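You operate a simulated robot arm through the tools that you are given. There is no shell and no other tool. Be economical: measure what you need, move in short steps, check, and stop when the job is done.

The job below is to be done with a simulated robot arm. You get a single attempt, and the scene is never put back.

TASK
Take the teal cloth and leave it on the bar dial card.

It is judged by the outcome, as a careful person would: the job done as asked, and still so three seconds after it is handed in. It fails if anything else is knocked over, pushed out of place, dropped, spilled or broken. Flat cloth is picked up by pressing the open fingertips on it (5 to 10 N) and closing them slowly along it; thin cloth reads only 2 to 8 mm in the jaws.

THE ROBOT
A 7-joint arm with a two-finger parallel gripper, fixed in place. Base frame: the origin is at the foot of the arm, x ahead of it, y to its left, z up; the work surface is at about z = 0. Lengths are in mm, angles in degrees, forces in N, time in s.
With the tool pointing down near the work surface it reaches from about 240 to 620 mm from the base axis. Its first joint turns from -66.0 to 66.0 degrees. Payload 2.6 kg.
The tool frame sits at the grasp point between the pads (the TCP): z along the fingers, y along the line on which they close. The tips reach 30 mm beyond it. The gripper opens to 94 mm. The fingers are 28 mm wide and 10 mm thick; the gripper's body (50 by 96 mm) begins 55 mm behind the TCP.
Orientation is told as [roll, pitch, yaw] about the base's x, y, z axes, in that order, counted from this pose: with the fingers straight down and closing along the base's y, the tool's x points along the base's -x, its y along +y and its z along -z.

THE INTERFACE
- The arm moves only by the tool jog_arm. Its argument "deltas" is a list that holds one entry, the list of rows, each a list of 7 numbers: the shift along the tool's x, y, z in units of 50 mm (1.0 is 50 mm), then the turn, a rotation vector about the tool's x, y, z in units of 6 degrees (1.0 is 6 degrees), then the gripper command, from -1 (shut) to 1 (fully open), values between in proportion. In form: [[[dx, dy, dz, rx, ry, rz, hand], ...]]. A call has 1 to 10 rows; each row shifts and turns the commanded pose from where the row before left it, along the tool's axes as they then stand. A call with a number of a shift or a turn outside -1 to 1 is refused whole. Rows are played at 5 a second. More than 50 mm and 8.6 degrees between two rows, or a gripper value outside its range, and nothing of the call is played. Where a pose cannot be reached the arm comes as near as it can. A force on the tool above 40 N (or 10 N above the force at the start of the call, whichever is more), or a blocked arm, ends the call early, and 0.2 s more pass. Each finger travels about 72 mm/s and halts on what it meets, pressing with about 23 N; the grip force reading is that of the motor and also rises with nothing between the fingers. The clock runs only during rows and for 0.2 s after the last one: add rows that do not move to give the fingers time. It gives the time, the measured TCP pose, the force on the tool (base axes), the opening and the grip force at its end, in the units of the frame above (readings bear some noise), and new pictures: "views" is both (left out), scene, wrist or none.
- Cameras (640 x 400 px; columns grow to the right, rows downward): "scene" is fixed at [42.7, 431.3, 554.4]; the picture's right is [-0.82, -0.57, 0.00], its down [-0.37, 0.53, -0.76] and it looks along [0.43, -0.62, -0.65] (base axes); focal length 294 px, centre (320, 200). "wrist" rides on the gripper at [-37, 0, -58] in the tool frame; the picture's right is [0.00, -1.00, 0.00], its down [0.97, 0.00, -0.24] and it looks along [0.24, 0.00, 0.97] (tool axes); focal length 218 px, centre (320, 200). There is no depth. A picture from a camera that has moved, and an enlarged one, comes with that camera's place and axes in the base frame and with its lens. The place of the scene camera against the robot may be out by one fixed shift of up to 18 mm in any direction.
- close_up(camera, box): a new picture of the part [left, top, right, bottom] of that camera's present view, enlarged. No time passes.
- close_job(): hands the job in; it is judged then, once.

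Go step by step. Nothing tells you positions but the pictures and the camera data: compare them with the known pose of the tool, close in by small moves and look again before you grip or let go. The budget is 90 turns and 170 pictures, counting those below and the enlarged ones. Unless the task says otherwise, let go and move clear before handing in, and close with one line.

The tools are called after ">>>" as name(argument=value, ...) on one line, values as JSON. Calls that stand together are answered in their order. jog_arm: Moves the arm, as the interface text tells. Its arguments: {"type":"object","properties":{"deltas":{"type":"array","items":{"type":"array","items":{"type":"array","items":{"type":"number"}}}},"views":{"type":"string","enum":["both","scene","wrist","none"]}},"required":["deltas"]} The other tools are called the same way: close_up (camera, box) takes an enlarged picture of a part of a camera's view; close_job () hands the job in.

At the start:

```text
time_s: 0.0
tool_pos: [403.6, -41.7, 312.2]
ee_rot: [0.0, -0.1, 0.0]
ft_force: [-0.6, 0.1, -1.2]
opening: 94.2
gripper_force: 0.1
```

scene: 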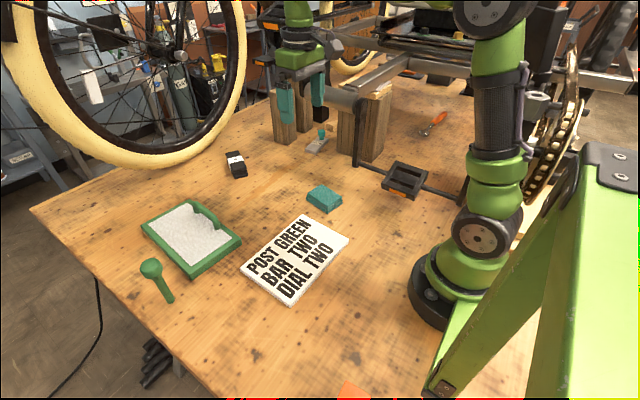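
wrist: 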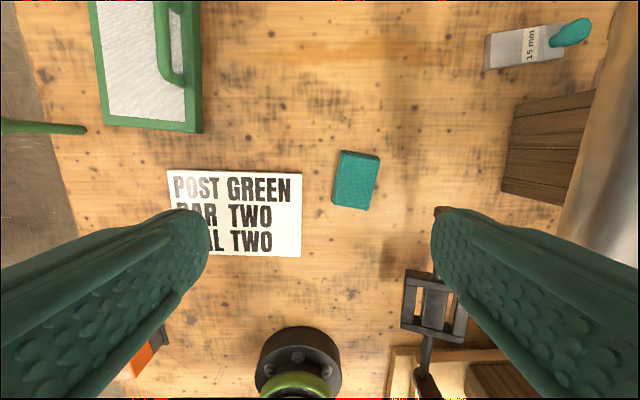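

I see one white card (POST GREEN / BAR TWO / DIAL TWO) and a small teal item next to it, which is probably the folded cloth. I'll look closer at both before moving.

>>> close_up(camera="scene", box=[220, 160, 380, 310])

>>> close_up(camera="wrist", box=[150, 130, 400, 280])

```text
2.67 times, centred on (300, 235) of scene
camera zoom: at [42.7, 431.3, 554.4], right [-0.82, -0.57, 0.0], down [-0.37, 0.53, -0.76], along [0.43, -0.62, -0.65], focal length 784 px, centre (373, 107)
```

zoom: 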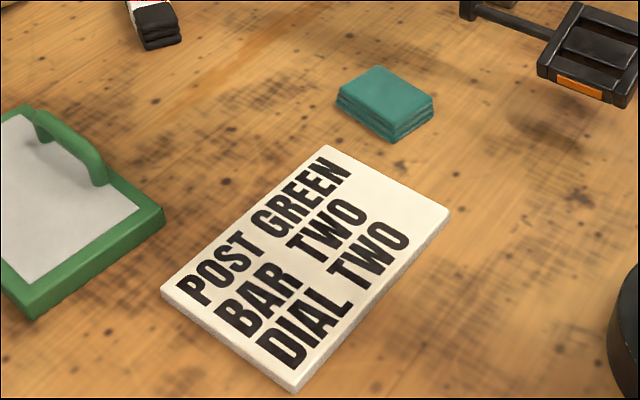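

```text
2.56 times, centred on (275, 205) of wrist
camera zoom: at [440.6, -41.9, 370.2], right [0.0, -1.0, 0.0], down [-0.97, 0.0, 0.24], along [-0.24, 0.0, -0.97], focal length 559 px, centre (435, 187)
```

zoom: 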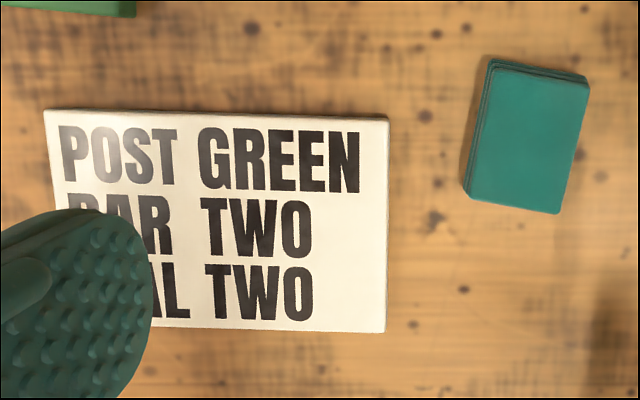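

The teal item is a folded cloth stack about 60 x 80 mm, centred near (386, -99) and turned about -12°. The card is near (329, 105). I'll move above the cloth, line up with it and come part of the way down.

>>> jog_arm(deltas=[[[0.35, -0.58, 0, 0, 0, 0, 1], [0, -0.58, 0.5, 0, 0, 1, 1], [0, 0, 1, 0, 0, 1, 1], [0, 0, 1, 0, 0, 0, 1], [0, 0, 0.7, 0, 0, 0, 1], [0, 0, 0, 0, 0, 0, 1]]])

```text
time_s: 1.4
tool_pos: [386.5, -101.3, 152.1]
ee_rot: [0.0, 0.0, -12.0]
ft_force: [0.8, 0.0, -0.4]
opening: 94.1
gripper_force: 0.1
camera wrist: at [422.7, -108.3, 210.6], right [-0.21, -0.98, 0.0], down [-0.95, 0.2, 0.24], along [-0.23, 0.05, -0.97], focal length 218 px, centre (320, 200)
```

scene: 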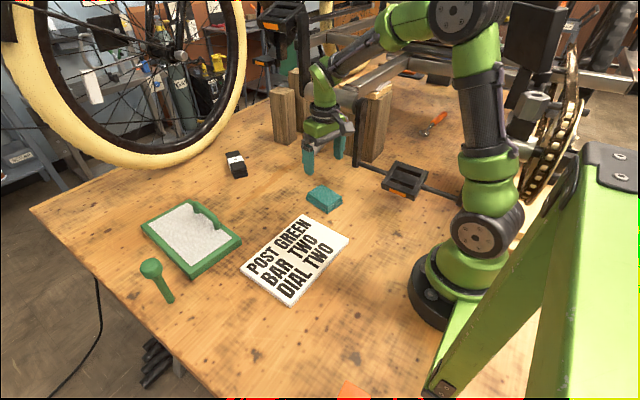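
wrist: 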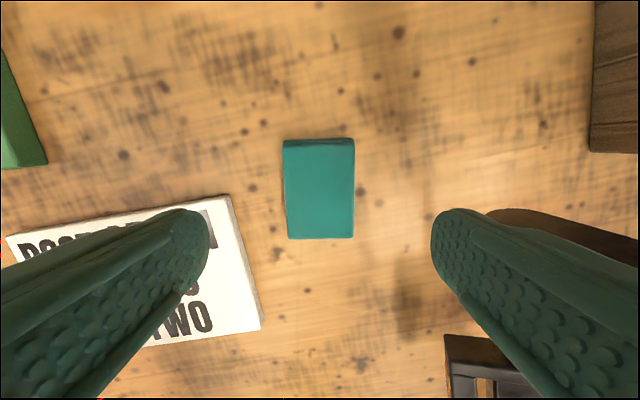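

The cloth is centred between the fingers and square to them, about 64 mm across. I'll lower the open fingers around it in steps.

>>> jog_arm(deltas=[[[0, 0, 1, 0, 0, 0, 1], [0, 0, 0.9, 0, 0, 0, 1], [0, 0, 0, 0, 0, 0, 1]]])

>>> close_up(camera="scene", box=[260, 120, 400, 230])

```text
time_s: 2.2
tool_pos: [388.8, -98.9, 55.8]
ee_rot: [0.0, 0.0, -12.0]
ft_force: [-0.1, 1.0, 0.5]
opening: 94.0
gripper_force: 0.0
camera wrist: at [424.2, -107.5, 114.3], right [-0.21, -0.98, 0.0], down [-0.95, 0.2, 0.24], along [-0.23, 0.05, -0.97], focal length 218 px, centre (320, 200)
```

scene: 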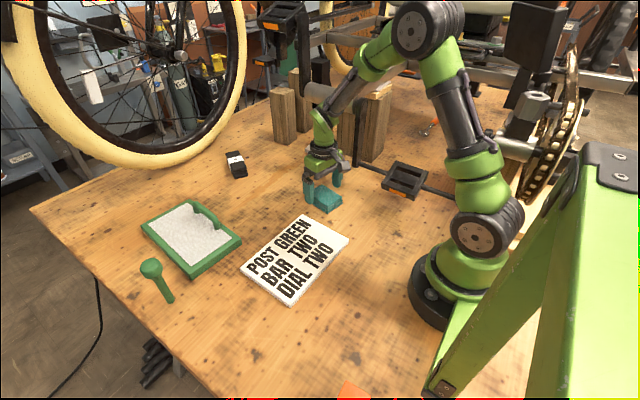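
wrist: 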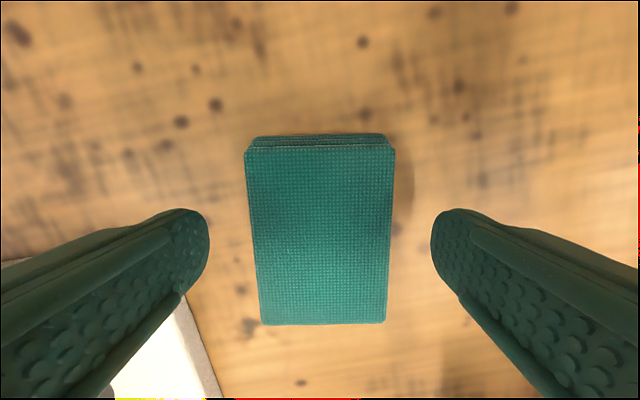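

```text
3.64 times, centred on (330, 175) of scene
camera zoom: at [42.7, 431.3, 554.4], right [-0.82, -0.57, 0.0], down [-0.37, 0.53, -0.76], along [0.43, -0.62, -0.65], focal length 1069 px, centre (284, 291)
```

zoom: 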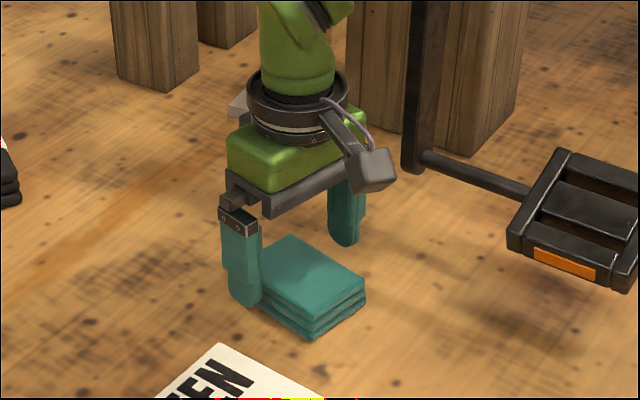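

The tips are clear on both sides, and the stack is about 23 mm thick. I'll go down 20 mm more so the tips are near z = 5, then close.

>>> jog_arm(deltas=[[[0.02, 0, 0.42, 0, 0, 0, 1], [0, 0, 0, 0, 0, 0, 1], [0, 0, 0, 0, 0, 0, 0.5], [0, 0, 0, 0, 0, 0, 0.2], [0, 0, 0, 0, 0, 0, 0.0], [0, 0, 0, 0, 0, 0, 0.0]]])

>>> close_up(camera="scene", box=[260, 120, 400, 230])

```text
time_s: 3.6
tool_pos: [384.9, -100.2, 37.7]
ee_rot: [0.0, 0.1, -12.0]
ft_force: [-0.4, 0.0, 0.5]
opening: 64.2
gripper_force: 22.9
camera wrist: at [421.2, -107.2, 94.8], right [-0.21, -0.98, 0.0], down [-0.95, 0.2, 0.24], along [-0.23, 0.05, -0.97], focal length 218 px, centre (320, 200)
```

scene: 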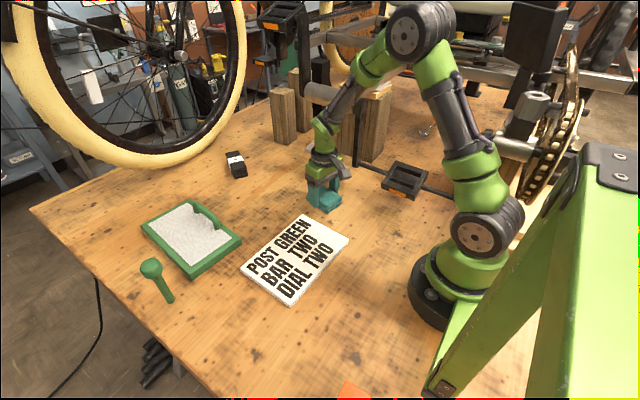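
wrist: 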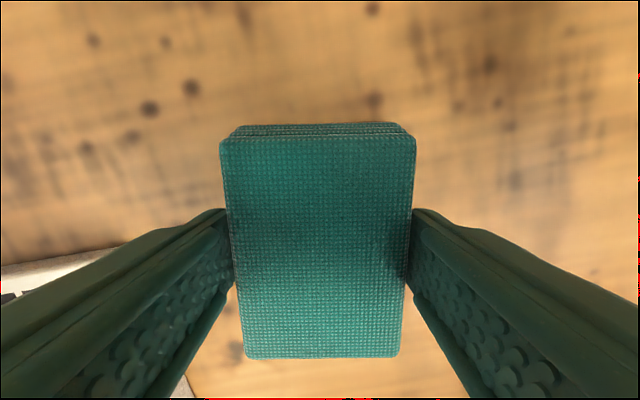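

```text
3.64 times, centred on (330, 175) of scene
camera zoom: at [42.7, 431.3, 554.4], right [-0.82, -0.57, 0.0], down [-0.37, 0.53, -0.76], along [0.43, -0.62, -0.65], focal length 1069 px, centre (284, 291)
```

zoom: 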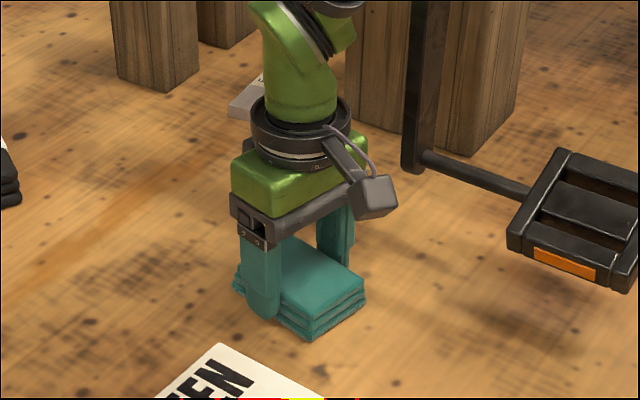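

The fingers are holding the stack firmly at 64 mm. I'll lift it straight up with the grip kept and check.

>>> jog_arm(deltas=[[[0, 0, -0.4, 0, 0, 0, 0], [0, 0, -0.6, 0, 0, 0, 0], [0, 0, -0.6, 0, 0, 0, 0], [0, 0, 0, 0, 0, 0, 0]]])

```text
time_s: 4.6
tool_pos: [386.3, -99.3, 115.8]
ee_rot: [-0.1, 0.0, -12.0]
ft_force: [0.6, 0.1, -1.1]
opening: 64.3
gripper_force: 22.5
camera wrist: at [422.5, -107.3, 174.4], right [-0.21, -0.98, 0.0], down [-0.95, 0.2, 0.24], along [-0.23, 0.05, -0.97], focal length 218 px, centre (320, 200)
```

scene: 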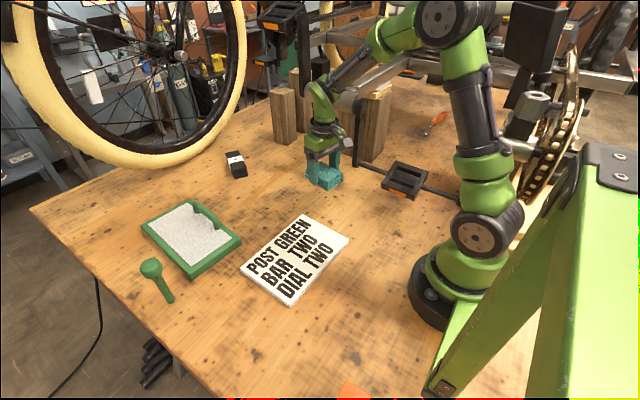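
wrist: 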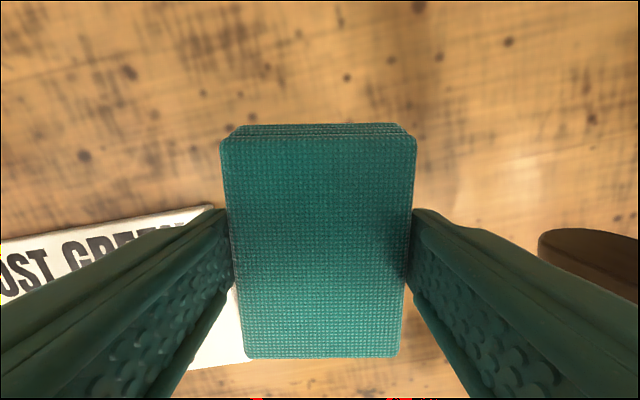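

The cloth came up cleanly. Next I'll square up to the card and carry the cloth over its centre, near (329, 105).

>>> jog_arm(deltas=[[[0, 0, 0, 0, 0, -1, 0], [0, 0, 0, 0, 0, -1, 0], [0.2, 0.7, 0, 0, 0, 0, 0], [0.2, 0.7, 0, 0, 0, 0, 0], [0.2, 0.7, 0, 0, 0, 0, 0], [0.2, 0.7, 0, 0, 0, 0, 0], [0.2, 0.7, 0, 0, 0, 0, 0], [0.14, 0.58, 0, 0, 0, 0, 0], [0, 0, 0, 0, 0, 0, 0]]])

>>> close_up(camera="scene", box=[220, 170, 380, 310])

```text
time_s: 6.6
tool_pos: [329.2, 102.9, 117.7]
ee_rot: [0.0, 0.1, 0.0]
ft_force: [0.1, -0.2, -1.4]
opening: 63.9
gripper_force: 23.2
camera wrist: at [366.1, 103.1, 176.0], right [0.0, -1.0, 0.0], down [-0.97, 0.0, 0.24], along [-0.24, 0.0, -0.97], focal length 218 px, centre (320, 200)
```

scene: 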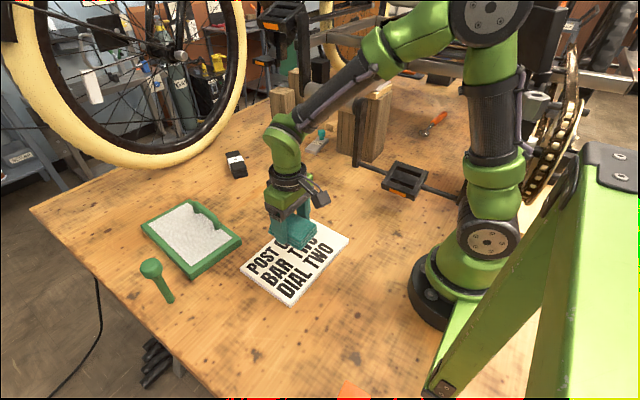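
wrist: 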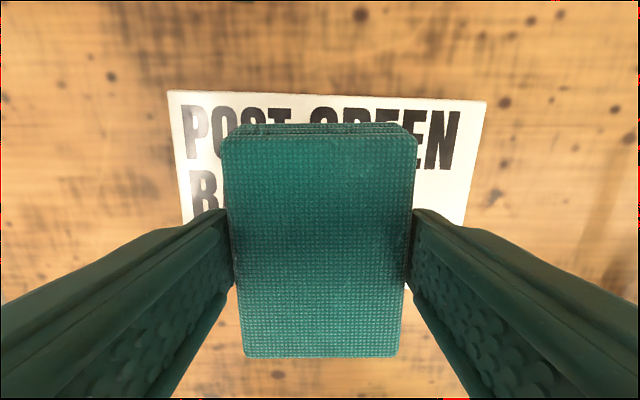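

```text
2.86 times, centred on (300, 240) of scene
camera zoom: at [42.7, 431.3, 554.4], right [-0.82, -0.57, 0.0], down [-0.37, 0.53, -0.76], along [0.43, -0.62, -0.65], focal length 840 px, centre (377, 86)
```

zoom: 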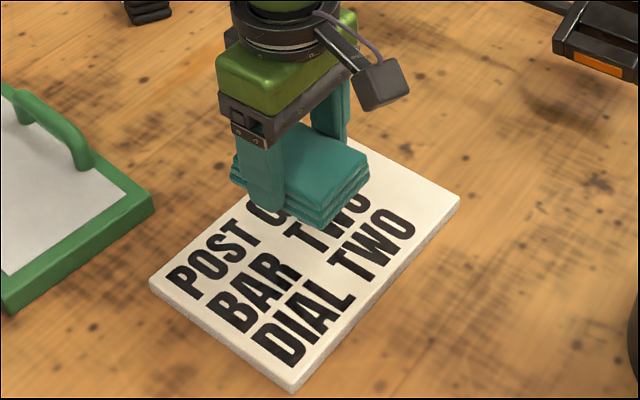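

The cloth is over the card's middle. I'll lower it to just above the card, then feel for contact in small steps.

>>> jog_arm(deltas=[[[0, -0.05, 0.6, 0, 0, 0, 0], [0, 0, 0.5, 0, 0, 0, 0], [0, 0, 0.2, 0, 0, 0, 0], [0, 0, 0, 0, 0, 0, 0]]])

>>> close_up(camera="scene", box=[220, 170, 380, 310])

```text
time_s: 7.6
tool_pos: [326.8, 99.9, 52.5]
ee_rot: [0.1, 0.1, -0.3]
ft_force: [-4.7, -1.8, 13.6]
opening: 64.2
gripper_force: 22.7
camera wrist: at [364.4, 100.5, 110.5], right [0.0, -1.0, 0.0], down [-0.97, 0.0, 0.24], along [-0.24, 0.0, -0.97], focal length 218 px, centre (320, 200)
```

scene: 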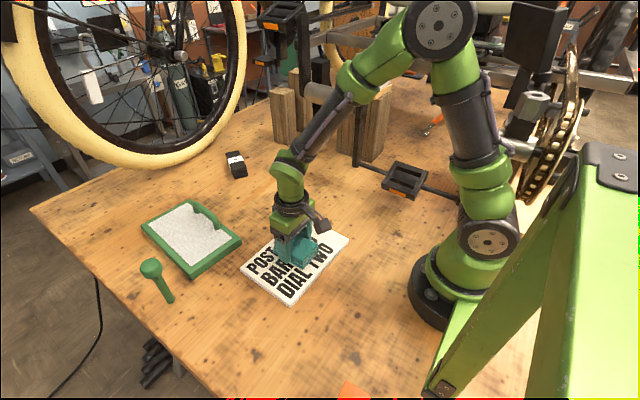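
wrist: 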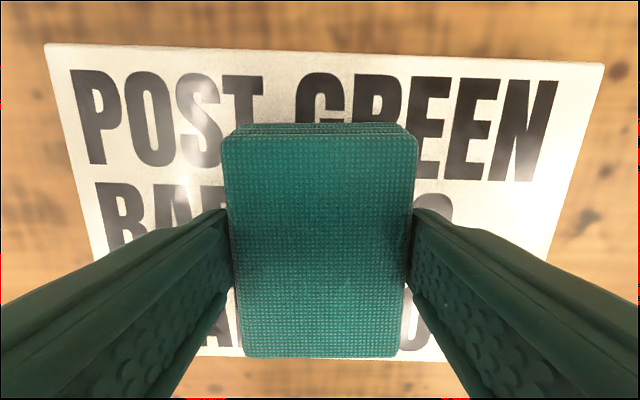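

```text
2.86 times, centred on (300, 240) of scene
camera zoom: at [42.7, 431.2, 554.4], right [-0.82, -0.57, 0.0], down [-0.37, 0.53, -0.76], along [0.43, -0.62, -0.65], focal length 840 px, centre (377, 86)
```

zoom: 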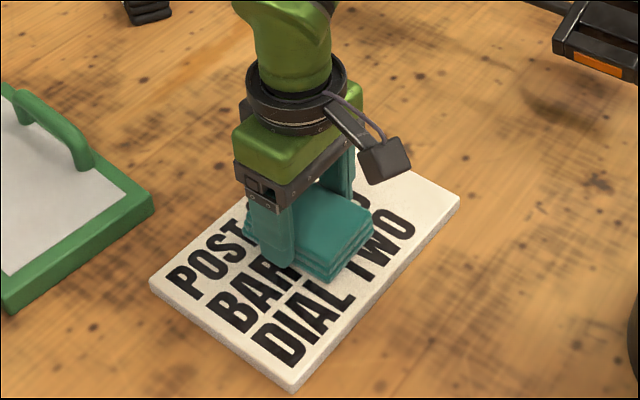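

There is contact at about 13 N, and the cloth sits well inside the card. I'll ease off about 1.5 mm, open and rise.

>>> jog_arm(deltas=[[[0, 0, -0.03, 0, 0, 0, 0], [0, 0, 0, 0, 0, 0, 0.5], [0, 0, 0, 0, 0, 0, 1], [0, 0, 0, 0, 0, 0, 1], [0, 0, -0.4, 0, 0, 0, 1], [0, 0, -0.8, 0, 0, 0, 1], [0, 0, -1, 0, 0, 0, 1], [0, 0, -1, 0, 0, 0, 1], [0, 0, 0, 0, 0, 0, 1]]])

>>> close_up(camera="scene", box=[220, 170, 380, 310])

```text
time_s: 9.6
tool_pos: [327.2, 101.9, 215.5]
ee_rot: [0.0, 0.1, 0.1]
ft_force: [-0.2, -0.6, 0.7]
opening: 94.0
gripper_force: 0.2
camera wrist: at [365.0, 101.5, 273.3], right [0.0, -1.0, 0.0], down [-0.97, 0.0, 0.24], along [-0.24, 0.0, -0.97], focal length 218 px, centre (320, 200)
```

scene: 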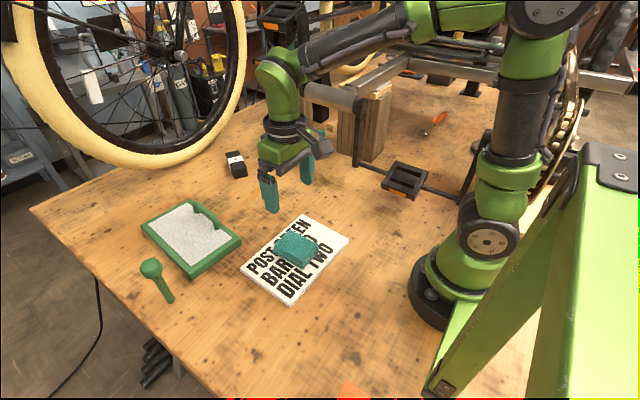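
wrist: 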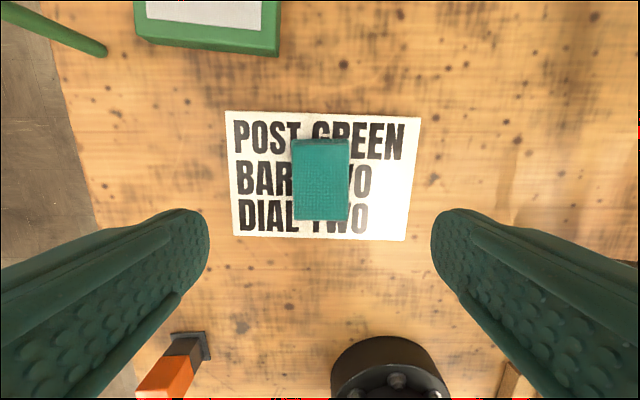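

```text
2.86 times, centred on (300, 240) of scene
camera zoom: at [42.7, 431.3, 554.4], right [-0.82, -0.57, 0.0], down [-0.37, 0.53, -0.76], along [0.43, -0.62, -0.65], focal length 840 px, centre (377, 86)
```

zoom: 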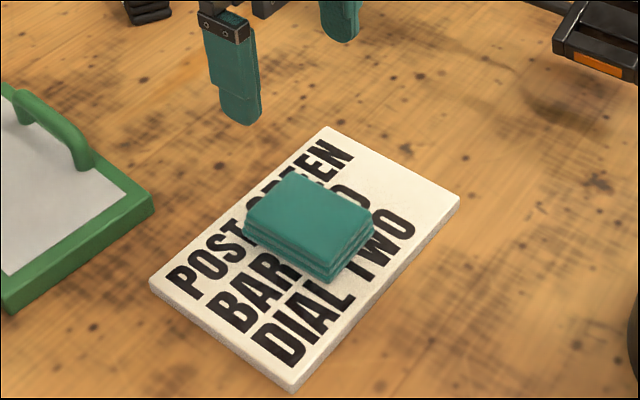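

The cloth lies flat in the middle of the card, the card hasn't moved, and the gripper is clear. I'm handing it in.

>>> close_job()

```text
The job is handed in.
```

The teal cloth is on the bar dial card, nothing else was disturbed, and the job is handed in.
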